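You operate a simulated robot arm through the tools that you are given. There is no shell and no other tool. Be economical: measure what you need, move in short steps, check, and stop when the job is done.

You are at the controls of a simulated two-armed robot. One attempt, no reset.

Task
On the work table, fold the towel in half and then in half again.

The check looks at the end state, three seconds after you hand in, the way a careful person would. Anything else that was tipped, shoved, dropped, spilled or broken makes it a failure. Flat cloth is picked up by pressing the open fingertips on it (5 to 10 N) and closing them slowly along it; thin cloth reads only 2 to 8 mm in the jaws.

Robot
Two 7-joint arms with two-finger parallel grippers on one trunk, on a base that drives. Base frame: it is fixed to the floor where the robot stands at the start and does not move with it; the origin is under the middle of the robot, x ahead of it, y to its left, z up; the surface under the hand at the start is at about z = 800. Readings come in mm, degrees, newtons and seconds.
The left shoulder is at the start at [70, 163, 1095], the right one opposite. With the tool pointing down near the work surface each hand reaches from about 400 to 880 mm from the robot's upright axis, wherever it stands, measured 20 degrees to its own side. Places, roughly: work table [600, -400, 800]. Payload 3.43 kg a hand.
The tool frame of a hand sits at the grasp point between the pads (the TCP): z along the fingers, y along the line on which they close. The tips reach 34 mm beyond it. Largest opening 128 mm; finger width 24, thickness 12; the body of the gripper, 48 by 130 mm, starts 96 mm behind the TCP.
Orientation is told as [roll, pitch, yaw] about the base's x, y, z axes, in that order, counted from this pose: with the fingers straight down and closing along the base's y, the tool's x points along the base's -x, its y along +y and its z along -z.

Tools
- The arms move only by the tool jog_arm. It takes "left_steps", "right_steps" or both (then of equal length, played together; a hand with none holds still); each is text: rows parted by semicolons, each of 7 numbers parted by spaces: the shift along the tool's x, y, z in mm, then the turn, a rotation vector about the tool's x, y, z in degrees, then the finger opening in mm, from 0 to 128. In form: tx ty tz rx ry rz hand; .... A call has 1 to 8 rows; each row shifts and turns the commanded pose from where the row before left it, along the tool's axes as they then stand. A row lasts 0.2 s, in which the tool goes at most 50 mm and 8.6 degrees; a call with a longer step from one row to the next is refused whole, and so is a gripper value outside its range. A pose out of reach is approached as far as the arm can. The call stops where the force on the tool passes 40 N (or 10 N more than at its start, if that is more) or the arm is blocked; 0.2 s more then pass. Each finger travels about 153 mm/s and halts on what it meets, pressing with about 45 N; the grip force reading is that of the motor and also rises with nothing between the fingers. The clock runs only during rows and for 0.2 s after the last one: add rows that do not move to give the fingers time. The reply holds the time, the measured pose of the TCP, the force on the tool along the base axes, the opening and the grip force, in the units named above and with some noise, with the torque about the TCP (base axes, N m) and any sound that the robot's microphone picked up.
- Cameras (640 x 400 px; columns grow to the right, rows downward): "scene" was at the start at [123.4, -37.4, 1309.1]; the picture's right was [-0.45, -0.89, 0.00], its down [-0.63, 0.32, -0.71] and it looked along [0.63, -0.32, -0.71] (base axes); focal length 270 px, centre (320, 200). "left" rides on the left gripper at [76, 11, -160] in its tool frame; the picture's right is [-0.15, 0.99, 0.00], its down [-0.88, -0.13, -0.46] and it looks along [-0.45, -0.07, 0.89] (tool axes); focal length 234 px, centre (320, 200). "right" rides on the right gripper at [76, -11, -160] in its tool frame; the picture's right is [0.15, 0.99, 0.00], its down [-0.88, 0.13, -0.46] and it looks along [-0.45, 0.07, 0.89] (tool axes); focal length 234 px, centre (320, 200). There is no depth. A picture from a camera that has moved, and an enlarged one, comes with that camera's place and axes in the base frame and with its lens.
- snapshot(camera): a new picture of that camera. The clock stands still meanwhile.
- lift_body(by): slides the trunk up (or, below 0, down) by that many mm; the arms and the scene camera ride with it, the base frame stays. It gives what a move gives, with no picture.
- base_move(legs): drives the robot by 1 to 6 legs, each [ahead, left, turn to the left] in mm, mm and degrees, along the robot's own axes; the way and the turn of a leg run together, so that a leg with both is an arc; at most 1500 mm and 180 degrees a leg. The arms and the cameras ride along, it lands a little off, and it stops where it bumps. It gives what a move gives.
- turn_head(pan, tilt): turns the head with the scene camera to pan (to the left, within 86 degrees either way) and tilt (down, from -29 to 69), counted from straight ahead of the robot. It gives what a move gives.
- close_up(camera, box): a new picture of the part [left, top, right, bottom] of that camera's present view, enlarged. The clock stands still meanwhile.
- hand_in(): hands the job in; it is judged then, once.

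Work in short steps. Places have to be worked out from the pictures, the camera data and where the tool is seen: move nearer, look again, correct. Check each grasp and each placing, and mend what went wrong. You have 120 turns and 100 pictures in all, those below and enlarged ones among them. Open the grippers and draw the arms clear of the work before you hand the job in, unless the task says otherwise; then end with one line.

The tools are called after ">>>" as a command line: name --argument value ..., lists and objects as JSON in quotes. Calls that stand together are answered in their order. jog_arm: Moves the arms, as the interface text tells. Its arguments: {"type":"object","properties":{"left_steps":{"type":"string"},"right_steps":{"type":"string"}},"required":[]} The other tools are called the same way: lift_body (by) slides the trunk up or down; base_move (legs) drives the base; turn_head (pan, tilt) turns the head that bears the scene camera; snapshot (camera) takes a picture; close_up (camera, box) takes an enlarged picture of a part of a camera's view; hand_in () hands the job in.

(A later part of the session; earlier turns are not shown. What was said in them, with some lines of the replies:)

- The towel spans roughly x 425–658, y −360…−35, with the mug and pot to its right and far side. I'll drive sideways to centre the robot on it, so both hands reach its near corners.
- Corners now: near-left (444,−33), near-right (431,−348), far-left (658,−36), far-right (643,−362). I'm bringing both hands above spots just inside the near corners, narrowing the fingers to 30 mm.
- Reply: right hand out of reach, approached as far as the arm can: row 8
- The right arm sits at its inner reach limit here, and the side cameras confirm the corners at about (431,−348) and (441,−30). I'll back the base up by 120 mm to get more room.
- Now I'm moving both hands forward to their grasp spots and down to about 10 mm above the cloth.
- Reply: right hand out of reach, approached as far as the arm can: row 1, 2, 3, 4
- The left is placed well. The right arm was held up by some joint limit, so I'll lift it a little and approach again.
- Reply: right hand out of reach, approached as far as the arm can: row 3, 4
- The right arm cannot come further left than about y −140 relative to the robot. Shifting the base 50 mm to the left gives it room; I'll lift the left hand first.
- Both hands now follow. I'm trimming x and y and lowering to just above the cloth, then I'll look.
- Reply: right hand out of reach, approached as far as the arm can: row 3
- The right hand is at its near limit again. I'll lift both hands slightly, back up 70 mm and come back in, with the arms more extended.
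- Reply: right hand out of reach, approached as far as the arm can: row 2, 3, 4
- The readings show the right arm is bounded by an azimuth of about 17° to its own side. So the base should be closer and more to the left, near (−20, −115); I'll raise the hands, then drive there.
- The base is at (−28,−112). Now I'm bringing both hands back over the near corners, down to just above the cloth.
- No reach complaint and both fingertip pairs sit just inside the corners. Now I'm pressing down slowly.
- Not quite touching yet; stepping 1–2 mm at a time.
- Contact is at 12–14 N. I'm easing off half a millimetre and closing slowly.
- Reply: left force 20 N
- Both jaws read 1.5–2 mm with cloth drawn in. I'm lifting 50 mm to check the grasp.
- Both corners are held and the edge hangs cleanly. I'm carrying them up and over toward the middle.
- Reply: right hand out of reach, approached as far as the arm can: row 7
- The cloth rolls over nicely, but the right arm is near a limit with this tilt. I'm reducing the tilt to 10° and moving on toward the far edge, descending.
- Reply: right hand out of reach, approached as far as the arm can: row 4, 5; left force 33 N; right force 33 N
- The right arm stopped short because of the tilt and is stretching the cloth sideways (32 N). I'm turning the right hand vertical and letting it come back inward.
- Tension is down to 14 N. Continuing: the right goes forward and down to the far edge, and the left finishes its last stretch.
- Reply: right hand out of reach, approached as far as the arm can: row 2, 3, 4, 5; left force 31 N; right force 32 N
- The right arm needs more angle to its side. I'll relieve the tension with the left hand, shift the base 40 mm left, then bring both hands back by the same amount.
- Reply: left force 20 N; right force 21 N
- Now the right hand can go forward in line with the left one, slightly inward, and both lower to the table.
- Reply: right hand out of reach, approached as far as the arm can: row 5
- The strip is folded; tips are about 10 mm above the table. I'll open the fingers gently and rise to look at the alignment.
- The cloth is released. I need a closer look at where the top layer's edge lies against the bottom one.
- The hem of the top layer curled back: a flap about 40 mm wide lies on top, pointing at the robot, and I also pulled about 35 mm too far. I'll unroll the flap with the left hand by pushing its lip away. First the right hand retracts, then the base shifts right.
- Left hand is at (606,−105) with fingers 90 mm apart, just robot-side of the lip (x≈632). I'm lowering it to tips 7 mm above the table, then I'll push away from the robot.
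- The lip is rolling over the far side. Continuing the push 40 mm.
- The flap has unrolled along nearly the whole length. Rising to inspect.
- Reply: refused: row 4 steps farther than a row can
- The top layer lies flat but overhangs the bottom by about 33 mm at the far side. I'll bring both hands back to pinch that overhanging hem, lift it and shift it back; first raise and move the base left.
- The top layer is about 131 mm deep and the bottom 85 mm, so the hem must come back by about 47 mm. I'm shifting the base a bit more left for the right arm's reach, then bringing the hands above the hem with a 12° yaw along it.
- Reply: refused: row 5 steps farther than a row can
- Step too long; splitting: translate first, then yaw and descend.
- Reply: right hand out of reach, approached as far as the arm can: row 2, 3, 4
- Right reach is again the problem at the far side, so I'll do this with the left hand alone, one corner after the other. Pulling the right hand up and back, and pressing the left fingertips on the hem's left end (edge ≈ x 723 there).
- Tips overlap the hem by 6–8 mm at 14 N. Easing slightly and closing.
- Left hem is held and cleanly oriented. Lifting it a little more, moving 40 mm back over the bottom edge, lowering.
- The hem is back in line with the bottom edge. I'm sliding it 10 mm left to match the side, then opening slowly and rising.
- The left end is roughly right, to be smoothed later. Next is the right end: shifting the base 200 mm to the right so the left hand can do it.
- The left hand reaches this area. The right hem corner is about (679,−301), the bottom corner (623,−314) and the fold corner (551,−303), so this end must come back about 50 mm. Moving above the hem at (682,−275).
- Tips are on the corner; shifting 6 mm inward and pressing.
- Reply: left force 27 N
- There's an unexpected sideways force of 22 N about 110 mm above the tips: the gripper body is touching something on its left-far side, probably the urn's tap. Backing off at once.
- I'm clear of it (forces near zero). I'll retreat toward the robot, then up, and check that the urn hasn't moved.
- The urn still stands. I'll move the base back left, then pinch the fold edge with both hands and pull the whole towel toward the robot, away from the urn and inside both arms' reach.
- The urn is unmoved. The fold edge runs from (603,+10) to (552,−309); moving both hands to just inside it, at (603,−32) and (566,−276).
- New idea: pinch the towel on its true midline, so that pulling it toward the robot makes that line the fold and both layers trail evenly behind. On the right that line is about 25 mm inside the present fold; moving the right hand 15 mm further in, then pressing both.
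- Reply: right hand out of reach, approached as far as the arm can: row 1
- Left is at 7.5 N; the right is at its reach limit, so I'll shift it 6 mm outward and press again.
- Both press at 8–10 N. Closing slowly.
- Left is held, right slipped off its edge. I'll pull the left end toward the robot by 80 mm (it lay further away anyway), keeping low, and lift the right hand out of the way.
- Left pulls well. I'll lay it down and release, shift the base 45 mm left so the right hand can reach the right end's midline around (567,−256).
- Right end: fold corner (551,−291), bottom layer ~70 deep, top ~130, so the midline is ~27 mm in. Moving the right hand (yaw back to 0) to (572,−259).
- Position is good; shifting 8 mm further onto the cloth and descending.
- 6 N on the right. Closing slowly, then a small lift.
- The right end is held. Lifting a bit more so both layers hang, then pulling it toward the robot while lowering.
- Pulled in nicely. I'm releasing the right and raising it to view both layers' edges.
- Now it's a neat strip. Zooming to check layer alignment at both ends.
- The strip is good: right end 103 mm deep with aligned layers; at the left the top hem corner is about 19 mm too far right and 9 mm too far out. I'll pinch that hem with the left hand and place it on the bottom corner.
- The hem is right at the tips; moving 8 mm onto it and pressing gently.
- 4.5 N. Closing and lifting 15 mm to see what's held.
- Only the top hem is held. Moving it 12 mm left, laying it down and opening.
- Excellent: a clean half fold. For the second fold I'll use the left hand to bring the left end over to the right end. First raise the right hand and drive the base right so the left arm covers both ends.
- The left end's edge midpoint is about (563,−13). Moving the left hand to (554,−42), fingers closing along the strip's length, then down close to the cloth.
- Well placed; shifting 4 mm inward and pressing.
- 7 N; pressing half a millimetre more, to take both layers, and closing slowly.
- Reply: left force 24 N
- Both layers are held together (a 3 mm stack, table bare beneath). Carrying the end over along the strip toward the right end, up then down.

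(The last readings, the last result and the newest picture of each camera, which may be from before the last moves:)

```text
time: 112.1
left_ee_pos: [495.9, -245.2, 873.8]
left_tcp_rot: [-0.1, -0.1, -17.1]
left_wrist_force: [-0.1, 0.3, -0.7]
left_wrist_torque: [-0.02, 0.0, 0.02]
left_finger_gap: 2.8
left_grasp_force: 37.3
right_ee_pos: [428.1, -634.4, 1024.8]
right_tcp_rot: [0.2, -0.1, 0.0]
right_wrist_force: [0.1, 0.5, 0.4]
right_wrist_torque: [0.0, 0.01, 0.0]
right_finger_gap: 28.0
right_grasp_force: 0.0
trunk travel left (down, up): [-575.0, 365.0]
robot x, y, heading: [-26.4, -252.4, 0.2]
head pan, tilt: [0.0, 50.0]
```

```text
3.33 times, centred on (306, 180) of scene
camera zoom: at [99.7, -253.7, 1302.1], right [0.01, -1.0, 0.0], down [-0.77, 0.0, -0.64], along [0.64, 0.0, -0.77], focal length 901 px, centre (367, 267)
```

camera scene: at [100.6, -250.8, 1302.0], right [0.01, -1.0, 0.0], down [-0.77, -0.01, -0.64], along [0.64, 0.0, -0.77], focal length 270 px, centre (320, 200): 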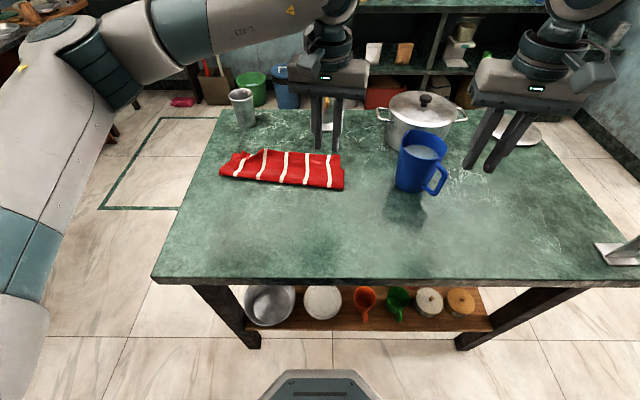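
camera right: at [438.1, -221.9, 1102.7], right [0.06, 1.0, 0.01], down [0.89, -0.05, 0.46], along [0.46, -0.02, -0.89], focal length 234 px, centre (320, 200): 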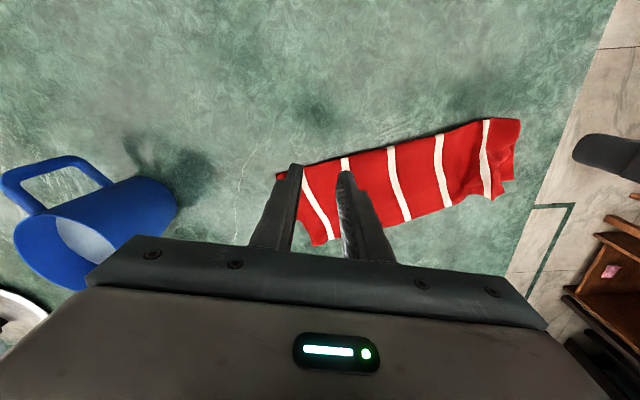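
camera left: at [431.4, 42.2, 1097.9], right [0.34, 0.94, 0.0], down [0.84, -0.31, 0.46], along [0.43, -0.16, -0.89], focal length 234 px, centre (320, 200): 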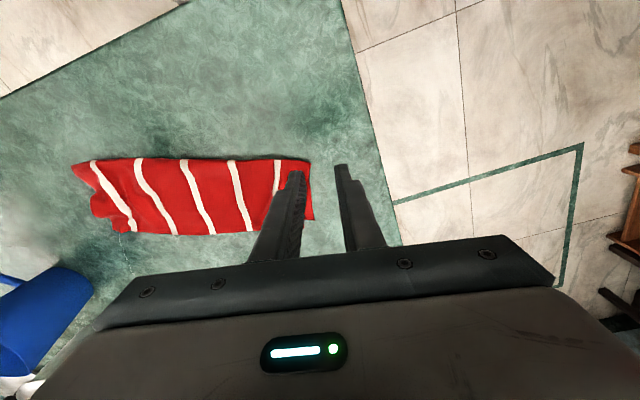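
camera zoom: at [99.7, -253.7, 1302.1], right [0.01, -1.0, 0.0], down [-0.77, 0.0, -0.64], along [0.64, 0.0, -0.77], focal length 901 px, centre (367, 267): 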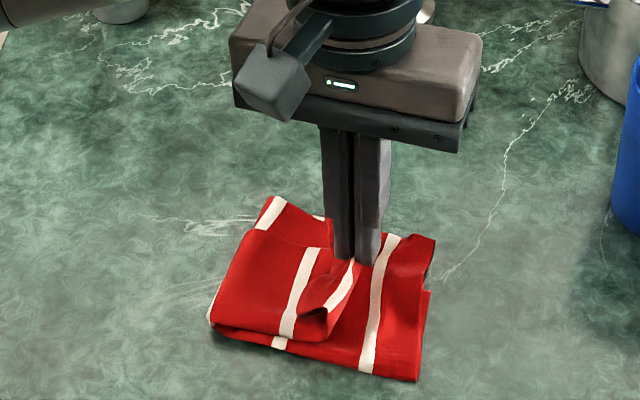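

The fold is forming right at the middle. Moving 8 mm more and lowering to lay it down, then opening.

>>> jog_arm --left_steps "0 -4 10 0 0 0 0; 0 -4 10 0 0 0 0; 0 0 6 0 0 0 0; 0 0 0 0 0 0 8; 0 0 0 0 0 0 18; 0 0 0 0 0 0 30; 0 0 0 0 0 0 40; 0 0 0 0 0 0 40"

>>> jog_arm --left_steps "0 0 -20 0 0 0 40; 0 0 -40 0 0 0 40; 0 10 -40 0 0 0 40; 0 40 -10 0 0 0 40; 0 40 0 0 0 0 40; 0 0 0 0 0 0 40"

>>> close_up --camera "scene" --box '[230, 140, 390, 240]'

```text
time: 113.9
left_ee_pos: [497.2, -252.9, 847.6]
left_tcp_rot: [0.0, 0.1, -17.1]
left_wrist_force: [-0.4, 0.1, -0.5]
left_wrist_torque: [0.01, 0.02, -0.03]
left_finger_gap: 40.1
left_grasp_force: 0.1
right_ee_pos: [429.3, -633.4, 1026.0]
right_tcp_rot: [0.3, -0.1, -0.1]
right_wrist_force: [0.7, -0.4, -0.9]
right_wrist_torque: [0.01, 0.01, 0.01]
right_finger_gap: 28.1
right_grasp_force: 0.2
trunk travel left (down, up): [-575.0, 365.0]
robot x, y, heading: [-28.5, -253.1, 0.4]
head pan, tilt: [0.0, 50.0]
```

```text
time: 115.3
left_ee_pos: [520.8, -169.7, 959.5]
left_tcp_rot: [-0.1, 0.0, -17.3]
left_wrist_force: [0.0, 0.0, -0.2]
left_wrist_torque: [0.04, -0.01, -0.03]
left_finger_gap: 39.8
left_grasp_force: 0.0
right_ee_pos: [427.6, -634.5, 1024.7]
right_tcp_rot: [0.3, -0.2, -0.2]
right_wrist_force: [-0.1, -0.3, 0.5]
right_wrist_torque: [0.01, 0.0, 0.03]
right_finger_gap: 28.2
right_grasp_force: 0.0
trunk travel left (down, up): [-575.0, 365.0]
robot x, y, heading: [-29.2, -251.5, 0.5]
head pan, tilt: [0.0, 50.0]
```

```text
4.00 times, centred on (310, 190) of scene
camera zoom: at [99.9, -255.1, 1302.1], right [0.01, -1.0, 0.0], down [-0.77, 0.0, -0.64], along [0.64, 0.0, -0.77], focal length 1081 px, centre (360, 240)
```

zoom: 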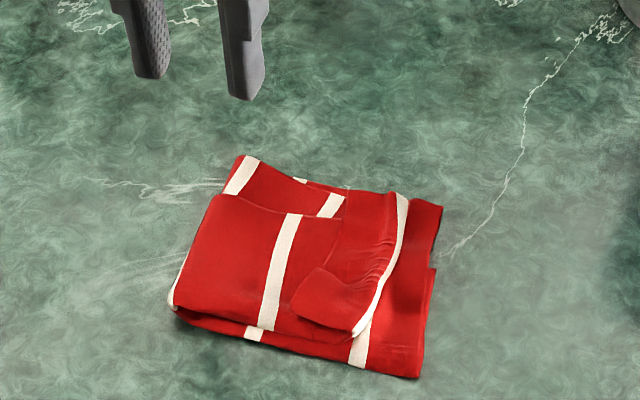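

The second fold is laid, but the end hem is curled back again (flap about 30 mm). I'll unroll it with the same brushing trick; for that the left gripper turns 90° so its two fingers span the strip's width.

>>> jog_arm --left_steps "0 0 0 0 0 -8.5 70; 0 0 0 0 0 -8.5 70; 0 0 0 0 0 -8.5 70; 0 0 0 0 0 -8.5 70; 0 0 0 0 0 -8.5 70; 0 0 0 0 0 -8.5 70; 0 0 0 0 0 -8.5 70; 0 0 0 0 0 -8.5 70"

>>> jog_arm --left_steps "0 0 0 0 0 -8 70; 0 0 0 0 0 -8 70; 0 0 0 0 0 -6 70; 0 0 0 0 0 0 70"

>>> snapshot --camera "left"

>>> close_up --camera "scene" --box '[260, 165, 350, 240]'

```text
time: 117.1
left_ee_pos: [521.8, -166.8, 957.9]
left_tcp_rot: [0.0, -0.1, 51.0]
left_wrist_force: [0.5, 0.1, 0.4]
left_wrist_torque: [0.0, -0.02, 0.02]
left_finger_gap: 69.9
left_grasp_force: 0.0
right_ee_pos: [428.4, -633.6, 1024.3]
right_tcp_rot: [0.3, -0.2, -0.1]
right_wrist_force: [0.0, 0.3, 0.1]
right_wrist_torque: [-0.02, 0.03, -0.01]
right_finger_gap: 28.1
right_grasp_force: 0.0
trunk travel left (down, up): [-575.0, 365.0]
robot x, y, heading: [-28.0, -255.1, 0.3]
head pan, tilt: [0.0, 50.0]
```

```text
time: 118.1
left_ee_pos: [522.4, -166.9, 959.1]
left_tcp_rot: [0.0, 0.1, 72.8]
left_wrist_force: [0.4, -0.2, -0.9]
left_wrist_torque: [-0.02, 0.0, 0.03]
left_finger_gap: 70.0
left_grasp_force: 0.1
right_ee_pos: [427.5, -633.1, 1025.7]
right_tcp_rot: [0.3, -0.1, -0.1]
right_wrist_force: [-0.1, 0.4, 0.0]
right_wrist_torque: [0.0, 0.01, -0.07]
right_finger_gap: 28.1
right_grasp_force: 0.1
trunk travel left (down, up): [-575.0, 365.0]
robot x, y, heading: [-30.5, -255.2, 0.3]
head pan, tilt: [0.0, 50.0]
```

```text
22 pictures are left
camera left: at [487.1, -235.9, 1118.3], right [-0.9, 0.43, 0.0], down [0.38, 0.8, 0.46], along [0.2, 0.41, -0.89], focal length 234 px, centre (320, 200)
```

left: 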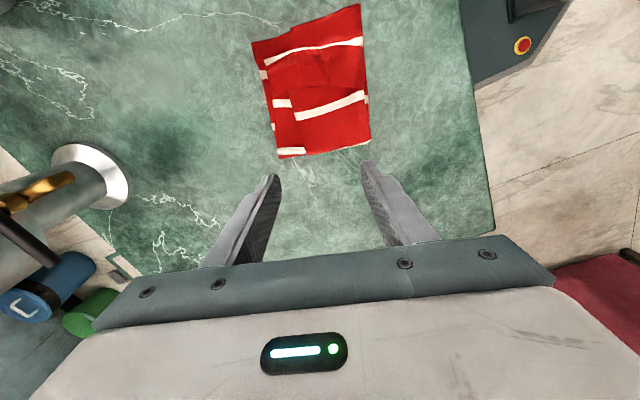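

```text
5.33 times, centred on (305, 202) of scene
camera zoom: at [99.9, -254.1, 1302.1], right [0.01, -1.0, 0.0], down [-0.77, 0.0, -0.64], along [0.64, 0.0, -0.77], focal length 1441 px, centre (400, 187)
```

zoom: 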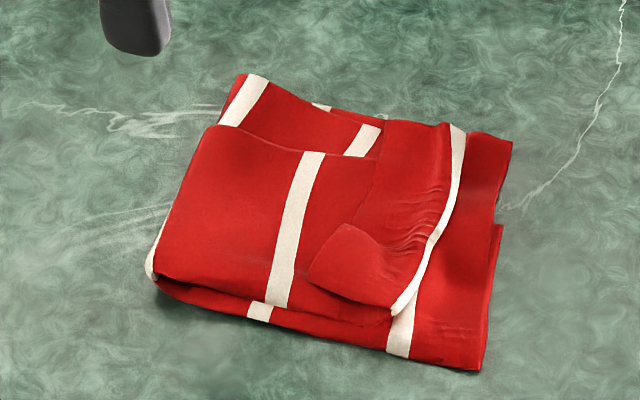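

The flap's lip runs from (460,−217) to (521,−236). Placing the spread fingers just left of it, tips about 11 mm above the table.

>>> jog_arm --left_steps "15 4 25 0 0 0 60; 15 4 25 0 0 0 60; 14 4 25 0 0 0 60; 0 0 25 0 0 0 60; 0 0 14 0 0 0 60; 0 0 0 0 0 0 60"

>>> close_up --camera "scene" --box '[240, 140, 368, 240]'

```text
time: 119.5
left_ee_pos: [497.1, -205.4, 844.9]
left_tcp_rot: [0.0, -0.1, 72.8]
left_wrist_force: [0.3, 0.0, 0.3]
left_wrist_torque: [-0.07, 0.01, -0.02]
left_finger_gap: 60.0
left_grasp_force: 0.1
right_ee_pos: [428.1, -634.8, 1024.1]
right_tcp_rot: [0.3, -0.1, -0.1]
right_wrist_force: [-0.1, 0.2, 0.3]
right_wrist_torque: [-0.01, 0.01, 0.01]
right_finger_gap: 27.9
right_grasp_force: 0.0
trunk travel left (down, up): [-575.0, 365.0]
robot x, y, heading: [-29.8, -255.4, 0.2]
head pan, tilt: [0.0, 50.0]
```

```text
4.00 times, centred on (304, 190) of scene
camera zoom: at [99.8, -254.1, 1302.1], right [0.01, -1.0, 0.0], down [-0.77, 0.0, -0.64], along [0.64, 0.0, -0.77], focal length 1081 px, centre (384, 240)
```

zoom: 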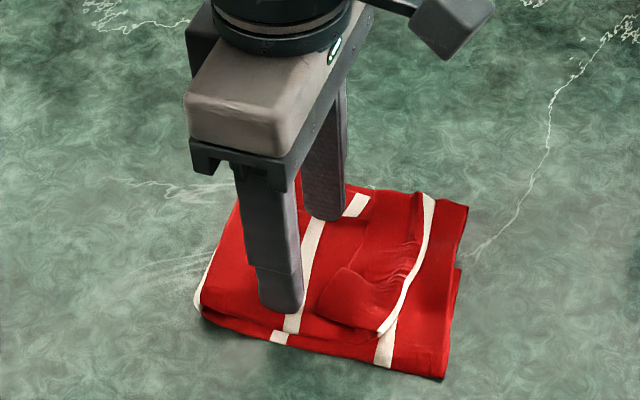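

Well placed. Pushing 45 mm toward the right end.

>>> jog_arm --left_steps "10 0 0 0 0 0 60; 12 0 0 0 0 0 60; 12 0 -1 0 0 0 60; 12 0 -1 0 0 0 60; 0 0 0 0 0 0 60"

>>> close_up --camera "scene" --box '[240, 140, 368, 240]'

```text
time: 120.7
left_ee_pos: [482.1, -250.4, 847.9]
left_tcp_rot: [0.0, 0.0, 72.9]
left_wrist_force: [0.5, -0.3, -0.5]
left_wrist_torque: [-0.01, 0.02, -0.01]
left_finger_gap: 59.8
left_grasp_force: 0.0
right_ee_pos: [429.4, -633.0, 1024.1]
right_tcp_rot: [0.4, -0.1, -0.1]
right_wrist_force: [0.3, 0.4, -0.1]
right_wrist_torque: [0.0, 0.0, -0.02]
right_finger_gap: 28.0
right_grasp_force: 0.0
trunk travel left (down, up): [-575.0, 365.0]
robot x, y, heading: [-24.7, -256.2, 0.4]
head pan, tilt: [0.0, 50.0]
```

```text
4.00 times, centred on (304, 190) of scene
camera zoom: at [99.9, -253.8, 1302.1], right [0.01, -1.0, 0.0], down [-0.77, 0.0, -0.64], along [0.64, 0.0, -0.77], focal length 1081 px, centre (384, 240)
```

zoom: 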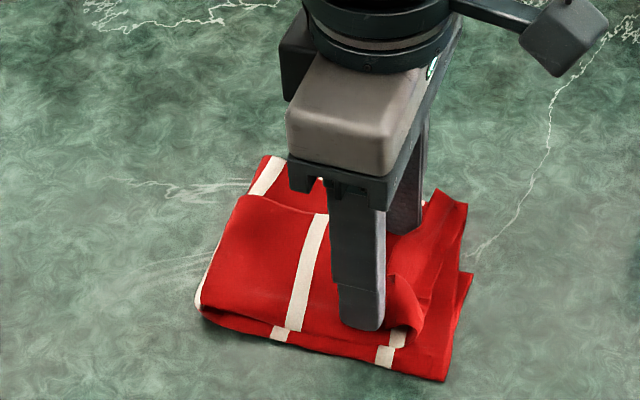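

The flap is turning over. Continuing the push 45 mm further.

>>> jog_arm --left_steps "10 0 0 0 0 0 60; 12 0 0 0 0 0 60; 12 0 0 0 0 0 60; 12 0 0 0 0 0 60; 0 0 0 0 0 0 60"

>>> close_up --camera "scene" --box '[240, 140, 368, 240]'

```text
time: 121.9
left_ee_pos: [469.9, -292.4, 845.9]
left_tcp_rot: [-0.1, 0.0, 72.9]
left_wrist_force: [0.4, 0.9, 0.7]
left_wrist_torque: [0.0, 0.0, -0.01]
left_finger_gap: 59.9
left_grasp_force: 0.1
right_ee_pos: [428.5, -633.6, 1024.9]
right_tcp_rot: [0.3, -0.2, 0.0]
right_wrist_force: [0.3, -0.9, -0.3]
right_wrist_torque: [0.0, 0.02, 0.03]
right_finger_gap: 28.0
right_grasp_force: 0.1
trunk travel left (down, up): [-575.0, 365.0]
robot x, y, heading: [-29.3, -251.8, 0.3]
head pan, tilt: [0.0, 50.0]
```

```text
4.00 times, centred on (304, 190) of scene
camera zoom: at [99.9, -253.9, 1302.1], right [0.01, -1.0, 0.0], down [-0.77, 0.0, -0.64], along [0.64, 0.0, -0.77], focal length 1081 px, centre (384, 240)
```

zoom: 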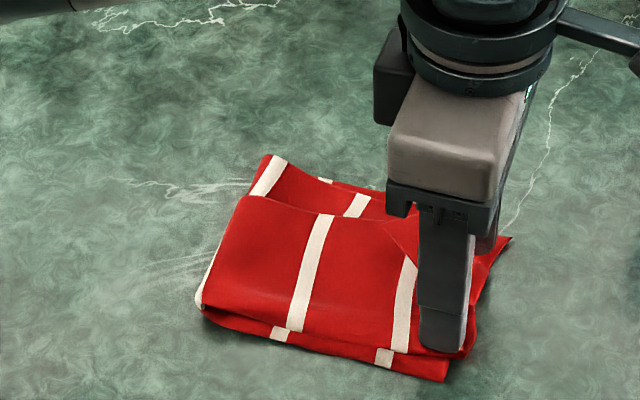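

Unrolled. Lifting straight up and withdrawing to look.

>>> jog_arm --left_steps "0 0 -30 0 0 0 60; 0 0 -40 0 0 0 60; 0 0 -40 0 0 0 60; -40 0 -20 0 0 0 60; -45 0 0 0 0 0 60; -45 0 0 0 0 0 60; -40 0 0 0 0 0 60"

>>> close_up --camera "scene" --box '[250, 160, 362, 240]'

```text
time: 123.5
left_ee_pos: [519.1, -128.8, 974.0]
left_tcp_rot: [0.1, 0.1, 72.9]
left_wrist_force: [0.0, 0.8, 0.0]
left_wrist_torque: [0.02, -0.03, 0.02]
left_finger_gap: 60.0
left_grasp_force: 0.1
right_ee_pos: [429.7, -632.9, 1025.1]
right_tcp_rot: [0.2, 0.0, 0.0]
right_wrist_force: [0.2, -0.5, 0.0]
right_wrist_torque: [0.01, 0.03, 0.0]
right_finger_gap: 28.2
right_grasp_force: 0.0
trunk travel left (down, up): [-575.0, 365.0]
robot x, y, heading: [-25.7, -257.6, 0.4]
head pan, tilt: [0.0, 50.0]
```

```text
5.00 times, centred on (306, 200) of scene
camera zoom: at [99.9, -252.7, 1302.1], right [0.01, -1.0, 0.0], down [-0.77, -0.01, -0.64], along [0.64, 0.0, -0.77], focal length 1351 px, centre (390, 200)
```

zoom: 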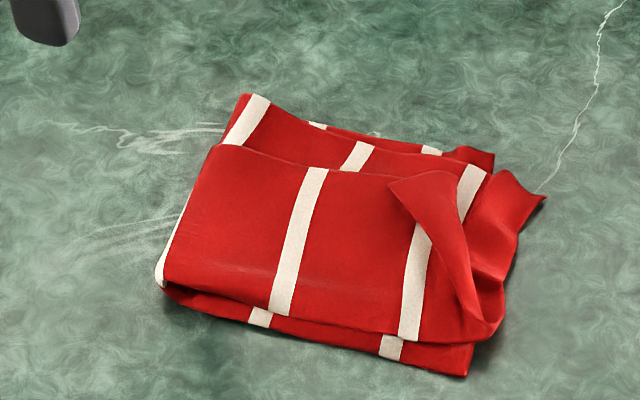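

Nearly there: the top layer's far-right corner is still folded back as a triangle (tip near (520,−253), crease about (526,−284)–(435,−300)). I'll brush that corner outward with the far finger, starting at its left.

>>> jog_arm --left_steps "25 2.5 0 0 0 0 60; 25 2.5 10 0 0 0 60; 25 2.5 20 0 0 0 60; 24 2.5 25 0 0 0 60; 0 0 30 0 0 0 60; 0 0 30 0 0 0 60; 0 0 13 0 0 0 60; 0 0 0 0 0 0 60"

>>> close_up --camera "scene" --box '[250, 150, 378, 240]'

```text
time: 125.3
left_ee_pos: [481.7, -222.4, 848.6]
left_tcp_rot: [0.0, 0.0, 72.9]
left_wrist_force: [0.0, 0.1, 0.2]
left_wrist_torque: [0.0, -0.01, 0.0]
left_finger_gap: 59.9
left_grasp_force: 0.0
right_ee_pos: [429.7, -634.0, 1024.6]
right_tcp_rot: [0.3, -0.1, -0.2]
right_wrist_force: [-0.3, 0.4, 0.2]
right_wrist_torque: [0.03, -0.02, -0.02]
right_finger_gap: 28.1
right_grasp_force: 0.1
trunk travel left (down, up): [-575.0, 365.0]
robot x, y, heading: [-27.2, -254.8, 0.5]
head pan, tilt: [0.0, 50.0]
```

```text
4.44 times, centred on (314, 195) of scene
camera zoom: at [99.8, -254.1, 1302.1], right [0.01, -1.0, 0.0], down [-0.77, 0.0, -0.64], along [0.64, 0.0, -0.77], focal length 1201 px, centre (347, 222)
```

zoom: 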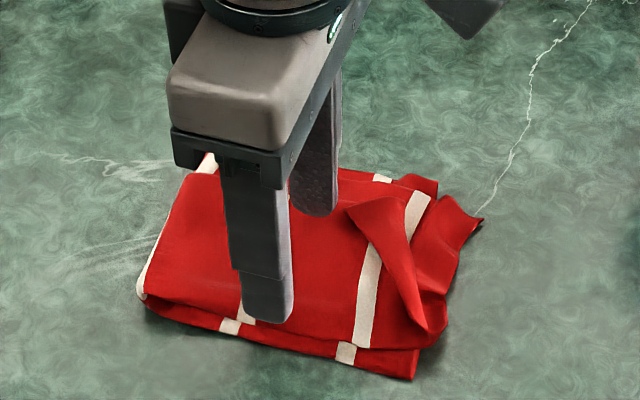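

The far finger is right at the triangle's tip. Pushing it over.

>>> jog_arm --left_steps "11 -4 2 0 0 0 60; 12 -5 0 0 0 0 60; 12 -6 0 0 0 0 60; 12 -6 0 0 0 0 60; 12 -6 0 0 0 0 60; 12 -6 0 0 0 0 60; 10 -5 0 0 0 0 60; 0 0 0 0 0 0 60"

>>> close_up --camera "scene" --box '[250, 150, 378, 240]'

```text
time: 127.1
left_ee_pos: [493.6, -313.0, 844.9]
left_tcp_rot: [-0.1, 0.0, 72.8]
left_wrist_force: [-0.8, -0.9, 0.3]
left_wrist_torque: [-0.01, 0.04, -0.04]
left_finger_gap: 60.1
left_grasp_force: 0.0
right_ee_pos: [428.8, -632.6, 1024.5]
right_tcp_rot: [0.3, -0.1, -0.1]
right_wrist_force: [0.2, 0.0, -0.9]
right_wrist_torque: [-0.01, -0.02, -0.02]
right_finger_gap: 27.8
right_grasp_force: 0.0
trunk travel left (down, up): [-575.0, 365.0]
robot x, y, heading: [-27.2, -255.5, 0.2]
head pan, tilt: [0.0, 50.0]
```

```text
4.44 times, centred on (314, 195) of scene
camera zoom: at [99.8, -253.8, 1302.1], right [0.01, -1.0, 0.0], down [-0.77, 0.0, -0.64], along [0.64, 0.0, -0.77], focal length 1201 px, centre (347, 222)
```

zoom: 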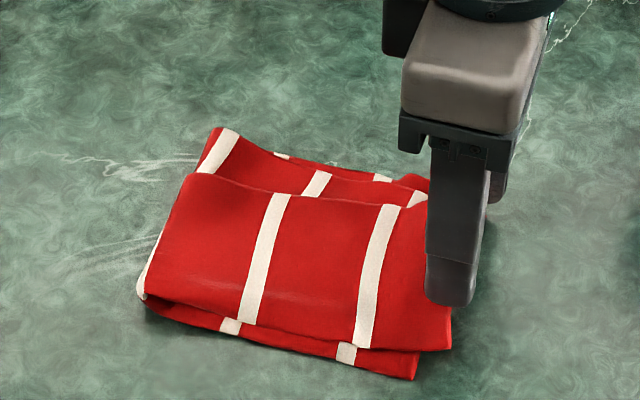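

The corner flipped into place. Rising and withdrawing for a full check.

>>> jog_arm --left_steps "5 0 -25 0 0 0 60; 0 0 -40 0 0 0 60; 0 0 -40 0 0 0 60; -40 0 -20 0 0 0 60; -45 0 0 0 0 0 60; -45 0 0 0 0 0 60; -45 0 0 0 0 0 60; -45 0 0 0 0 0 60"

>>> close_up --camera "scene" --box '[250, 150, 378, 240]'

>>> snapshot --camera "left"

```text
time: 128.9
left_ee_pos: [559.1, -103.7, 968.9]
left_tcp_rot: [-0.1, 0.1, 72.8]
left_wrist_force: [1.0, 0.0, -0.1]
left_wrist_torque: [-0.01, -0.03, -0.02]
left_finger_gap: 60.3
left_grasp_force: 0.1
right_ee_pos: [428.4, -633.0, 1023.8]
right_tcp_rot: [0.3, 0.0, -0.2]
right_wrist_force: [0.6, -0.1, 0.0]
right_wrist_torque: [0.02, 0.0, 0.01]
right_finger_gap: 28.2
right_grasp_force: 0.0
trunk travel left (down, up): [-575.0, 365.0]
robot x, y, heading: [-27.7, -254.7, 0.3]
head pan, tilt: [0.0, 50.0]
```

```text
4.44 times, centred on (314, 195) of scene
camera zoom: at [99.6, -252.7, 1302.1], right [0.01, -1.0, 0.0], down [-0.77, -0.01, -0.64], along [0.64, 0.0, -0.77], focal length 1201 px, centre (347, 222)
```

zoom: 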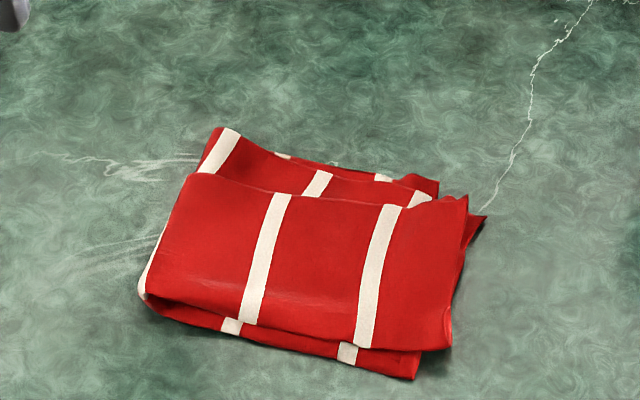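

```text
13 pictures are left
camera left: at [523.7, -172.3, 1128.6], right [-0.9, 0.43, 0.0], down [0.38, 0.8, 0.45], along [0.2, 0.41, -0.89], focal length 234 px, centre (320, 200)
```

left: 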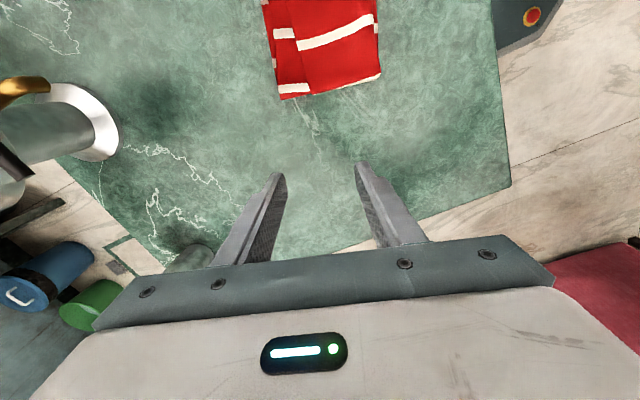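

The quarter fold stands. To judge the layer alignment from above, I'll move the left hand camera over it.

>>> jog_arm --left_steps "35 -10 -20 0 0 0 60; 35 -10 -20 0 0 0 60; 0 0 0 0 0 0 60"

>>> close_up --camera "left" --box '[220, 30, 412, 150]'

```text
time: 129.7
left_ee_pos: [553.0, -178.5, 1012.6]
left_tcp_rot: [0.0, 0.1, 72.9]
left_wrist_force: [0.7, 0.3, -0.5]
left_wrist_torque: [-0.04, -0.01, -0.02]
left_finger_gap: 60.1
left_grasp_force: 0.0
right_ee_pos: [429.0, -632.0, 1024.8]
right_tcp_rot: [0.2, -0.2, -0.1]
right_wrist_force: [0.2, 0.5, 1.0]
right_wrist_torque: [-0.05, -0.05, 0.03]
right_finger_gap: 28.0
right_grasp_force: 0.1
trunk travel left (down, up): [-575.0, 365.0]
robot x, y, heading: [-24.3, -256.6, 0.4]
head pan, tilt: [0.0, 50.0]
```

```text
3.33 times, centred on (316, 90) of left
camera zoom: at [519.3, -247.2, 1172.0], right [-0.9, 0.43, 0.0], down [0.38, 0.8, 0.46], along [0.2, 0.41, -0.89], focal length 781 px, centre (333, 567)
```

zoom: 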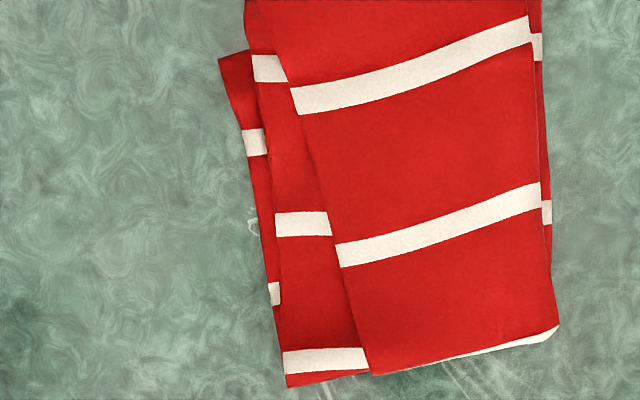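

From above: the packet is sound, but the outermost layer's hem is ~38 mm short of the others near the fold and ~10 mm at the other end. I'll pinch that layer lightly near (512,−184) and draw it outward about 28 mm.

>>> jog_arm --left_steps "8 19 20 0 0 0 30; 9 19 25 0 0 0 30; 0 0 40 0 0 0 30; 0 0 40 0 0 0 30; 0 0 30 0 0 0 30; 0 0 9 0 0 0 30; 0 0 0 0 0 0 30"

>>> close_up --camera "left" --box '[200, 80, 456, 240]'

```text
time: 131.3
left_ee_pos: [512.8, -184.4, 848.4]
left_tcp_rot: [0.1, 0.0, 72.8]
left_wrist_force: [-0.1, 0.7, 1.1]
left_wrist_torque: [0.0, 0.01, -0.02]
left_finger_gap: 30.2
left_grasp_force: 0.1
right_ee_pos: [428.5, -633.6, 1025.4]
right_tcp_rot: [0.3, -0.1, -0.1]
right_wrist_force: [-0.1, 0.2, -0.4]
right_wrist_torque: [-0.02, 0.02, 0.01]
right_finger_gap: 27.9
right_grasp_force: 0.0
trunk travel left (down, up): [-575.0, 365.0]
robot x, y, heading: [-27.6, -250.5, 0.2]
head pan, tilt: [0.0, 50.0]
```

```text
2.50 times, centred on (328, 160) of left
camera zoom: at [478.0, -253.7, 1007.6], right [-0.9, 0.43, 0.0], down [0.38, 0.8, 0.46], along [0.2, 0.41, -0.89], focal length 585 px, centre (300, 300)
```

zoom: 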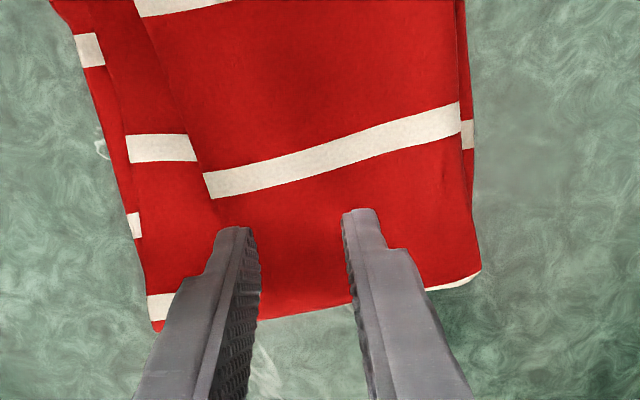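

Left finger is right on the hem. Shifting 4 mm inward and pressing lightly.

>>> jog_arm --left_steps "0 4 0 0 0 0 30; 0 0 3 0 0 0 30; 0 0 2 0 0 0 30; 0 0 0 0 0 0 30"

```text
time: 132.3
left_ee_pos: [510.2, -183.5, 841.3]
left_tcp_rot: [0.0, 0.0, 72.9]
left_wrist_force: [0.3, 0.2, 0.0]
left_wrist_torque: [0.0, 0.01, 0.01]
left_finger_gap: 29.9
left_grasp_force: 0.1
right_ee_pos: [427.9, -634.0, 1024.3]
right_tcp_rot: [0.4, -0.1, -0.1]
right_wrist_force: [-0.7, -0.1, -0.5]
right_wrist_torque: [0.01, 0.0, 0.01]
right_finger_gap: 28.3
right_grasp_force: 0.0
trunk travel left (down, up): [-575.0, 365.0]
robot x, y, heading: [-30.7, -253.3, 0.3]
head pan, tilt: [0.0, 50.0]
```

>>> jog_arm --left_steps "0 0 1.5 0 0 0 30; 0 0 1 0 0 0 30; 0 0 0 0 0 0 30"

```text
time: 133.1
left_ee_pos: [510.6, -182.2, 838.2]
left_tcp_rot: [0.1, 0.0, 73.0]
left_wrist_force: [0.1, 0.0, 0.5]
left_wrist_torque: [-0.02, 0.02, -0.01]
left_finger_gap: 30.1
left_grasp_force: 0.1
right_ee_pos: [429.0, -633.2, 1025.1]
right_tcp_rot: [0.4, -0.2, -0.1]
right_wrist_force: [0.0, -0.4, -0.1]
right_wrist_torque: [-0.01, 0.0, 0.02]
right_finger_gap: 27.9
right_grasp_force: 0.0
trunk travel left (down, up): [-575.0, 365.0]
robot x, y, heading: [-24.9, -250.0, 0.2]
head pan, tilt: [0.0, 50.0]
```

>>> jog_arm --left_steps "0 0 1 0 0 0 30; 0 0 0.5 0 0 0 30; 0 0 0 0 0 0 30"

```text
time: 133.9
left_ee_pos: [509.7, -181.9, 838.0]
left_tcp_rot: [-0.1, 0.1, 72.8]
left_wrist_force: [0.7, -0.6, 6.8]
left_wrist_torque: [0.02, -0.07, 0.0]
left_finger_gap: 30.1
left_grasp_force: 0.3
right_ee_pos: [428.7, -634.6, 1025.2]
right_tcp_rot: [0.3, -0.2, -0.1]
right_wrist_force: [-0.2, -0.1, -0.1]
right_wrist_torque: [-0.01, -0.01, -0.03]
right_finger_gap: 28.3
right_grasp_force: 0.0
trunk travel left (down, up): [-575.0, 365.0]
robot x, y, heading: [-29.0, -254.7, 0.2]
head pan, tilt: [0.0, 50.0]
```

6.8 N; easing slightly and closing, then a 10 mm lift to see which layer is held.

>>> jog_arm --left_steps "0 0 -0.4 0 0 0 26; 0 0 0 0 0 0 21; 0 0 0 0 0 0 16; 0 0 0 0 0 0 11; 0 0 0 0 0 0 6; 0 0 0 0 0 0 0; 0 0 -4 0 0 0 0; 0 0 -7 0 0 0 0"

>>> close_up --camera "left" --box '[200, 80, 456, 240]'

```text
time: 135.7
left_ee_pos: [510.3, -181.9, 848.3]
left_tcp_rot: [-0.1, 0.0, 72.8]
left_wrist_force: [-0.4, -0.5, -0.4]
left_wrist_torque: [-0.01, -0.01, -0.02]
left_finger_gap: 2.7
left_grasp_force: 37.2
right_ee_pos: [428.5, -633.6, 1024.6]
right_tcp_rot: [0.4, -0.1, -0.2]
right_wrist_force: [0.1, -0.5, -0.2]
right_wrist_torque: [-0.01, -0.01, 0.01]
right_finger_gap: 28.1
right_grasp_force: 0.1
trunk travel left (down, up): [-575.0, 365.0]
robot x, y, heading: [-30.5, -256.7, 0.3]
head pan, tilt: [0.0, 50.0]
```

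```text
2.50 times, centred on (328, 160) of left
camera zoom: at [475.8, -251.9, 1008.0], right [-0.9, 0.43, 0.0], down [0.38, 0.8, 0.46], along [0.2, 0.41, -0.89], focal length 585 px, centre (300, 300)
```

zoom: 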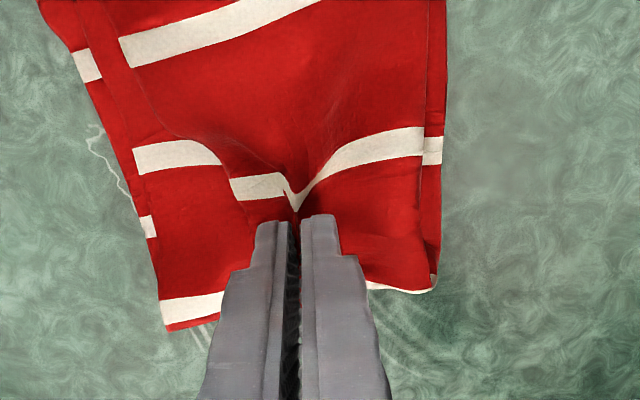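

Only the outer layer is held. Drawing it outward 30 mm, laying it down and opening.

>>> jog_arm --left_steps "0 -8 -4 0 0 0 0; 0 -10 0 0 0 0 0; 0 -12 2 0 0 0 0; 0 -2 8 0 0 0 0; 0 0 2 0 0 0 0; 0 0 0 0 0 0 10; 0 0 0 0 0 0 24; 0 0 0 0 0 0 30"

>>> jog_arm --left_steps "0 0 -30 0 0 0 30; 0 0 -45 0 0 0 30; 0 0 -45 0 0 0 30; 0 -25 -40 0 0 0 30; 0 -10 0 0 0 0 30; 0 0 0 0 0 0 30"

>>> close_up --camera "left" --box '[220, 30, 412, 150]'

>>> close_up --camera "scene" --box '[250, 150, 378, 240]'

```text
time: 137.5
left_ee_pos: [541.4, -192.7, 840.7]
left_tcp_rot: [0.0, 0.0, 72.8]
left_wrist_force: [0.5, 0.1, 0.3]
left_wrist_torque: [-0.03, 0.02, -0.01]
left_finger_gap: 30.0
left_grasp_force: 0.0
right_ee_pos: [428.2, -634.2, 1024.0]
right_tcp_rot: [0.3, -0.1, 0.0]
right_wrist_force: [-0.6, 0.3, 0.6]
right_wrist_torque: [0.05, 0.03, 0.0]
right_finger_gap: 27.9
right_grasp_force: 0.1
trunk travel left (down, up): [-575.0, 365.0]
robot x, y, heading: [-29.7, -252.8, 0.4]
head pan, tilt: [0.0, 50.0]
```

```text
time: 138.9
left_ee_pos: [575.5, -202.3, 1001.3]
left_tcp_rot: [0.0, 0.0, 72.9]
left_wrist_force: [0.7, -0.1, -1.0]
left_wrist_torque: [0.01, -0.01, 0.0]
left_finger_gap: 30.0
left_grasp_force: 0.0
right_ee_pos: [429.1, -634.0, 1025.0]
right_tcp_rot: [0.3, 0.0, 0.0]
right_wrist_force: [0.6, -0.4, -0.1]
right_wrist_torque: [0.03, 0.04, 0.05]
right_finger_gap: 27.8
right_grasp_force: 0.0
trunk travel left (down, up): [-575.0, 365.0]
robot x, y, heading: [-29.4, -254.3, 0.1]
head pan, tilt: [0.0, 50.0]
```

```text
3.33 times, centred on (316, 90) of left
camera zoom: at [540.2, -271.8, 1161.2], right [-0.9, 0.43, 0.0], down [0.38, 0.8, 0.46], along [0.2, 0.41, -0.89], focal length 781 px, centre (333, 567)
```

zoom: 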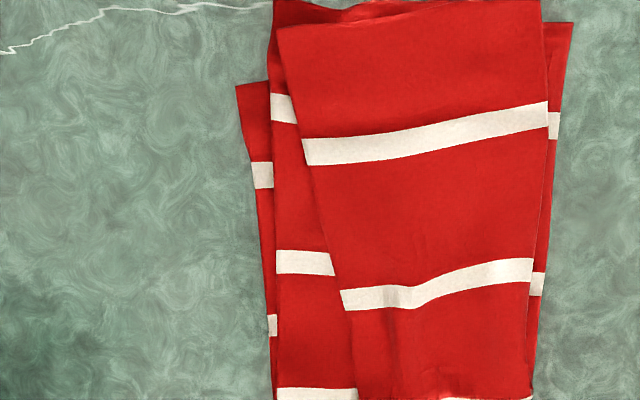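

```text
4.44 times, centred on (314, 195) of scene
camera zoom: at [99.6, -254.2, 1302.1], right [0.01, -1.0, 0.0], down [-0.77, 0.0, -0.64], along [0.64, 0.0, -0.77], focal length 1201 px, centre (347, 222)
```

zoom: 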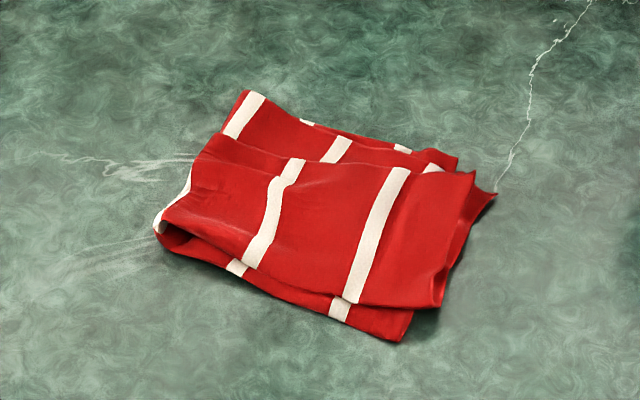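

The outer layer took the packet along rather than sliding, so the alignment stays about the same: a compact quarter fold of four layers with one hem slightly short. Further handling risks more than it gains. I'll withdraw both arms, open the grippers and take a final look.

>>> jog_arm --left_steps "0 20 -30 0 0 0 80; -30 20 -20 0 0 0 100; -45 0 0 0 0 0 100; -45 0 0 0 0 0 100; -45 0 0 0 0 0 100; -45 0 0 0 0 0 100; 0 0 0 0 0 0 100" --right_steps "0 0 0 0 0 0 60; 0 0 0 0 0 0 100; 0 0 0 0 0 0 100; 0 0 0 0 0 0 100; 0 0 0 0 0 0 100; 0 0 0 0 0 0 100; 0 0 0 0 0 0 100"

>>> snapshot --camera "scene"

```text
time: 140.5
left_ee_pos: [600.5, 6.7, 1049.6]
left_tcp_rot: [0.0, -0.1, 72.8]
left_wrist_force: [-0.6, -0.7, 0.5]
left_wrist_torque: [0.04, 0.03, -0.02]
left_finger_gap: 100.0
left_grasp_force: 0.1
right_ee_pos: [428.5, -634.6, 1024.3]
right_tcp_rot: [0.3, 0.0, 0.0]
right_wrist_force: [0.2, 0.3, 0.8]
right_wrist_torque: [0.0, 0.01, -0.02]
right_finger_gap: 100.1
right_grasp_force: 0.1
trunk travel left (down, up): [-575.0, 365.0]
robot x, y, heading: [-28.3, -252.4, 0.2]
head pan, tilt: [0.0, 50.0]
```

```text
7 pictures are left
camera scene: at [99.9, -255.1, 1302.0], right [0.01, -1.0, 0.0], down [-0.77, 0.0, -0.64], along [0.64, 0.0, -0.77], focal length 270 px, centre (320, 200)
```

scene: 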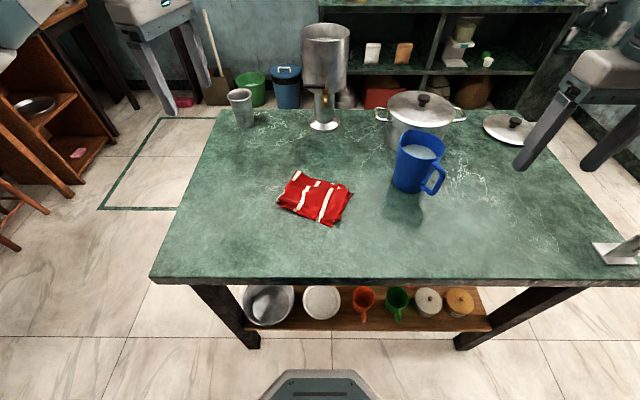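

The towel lies folded in quarters, everything else stands where it was, and both arms are clear with the grippers open. Handing in.

>>> hand_in

```text
The job is handed in.
```

I folded the towel in half and then in half again and handed it in. The four-layer packet is slightly uneven: the top layer's hem sits about 10 to 40 mm short of the others. During the work the left gripper body bumped something, probably the urn's tap, at about 22 N. In the last picture the urn is still upright and in place, and nothing else looks disturbed.
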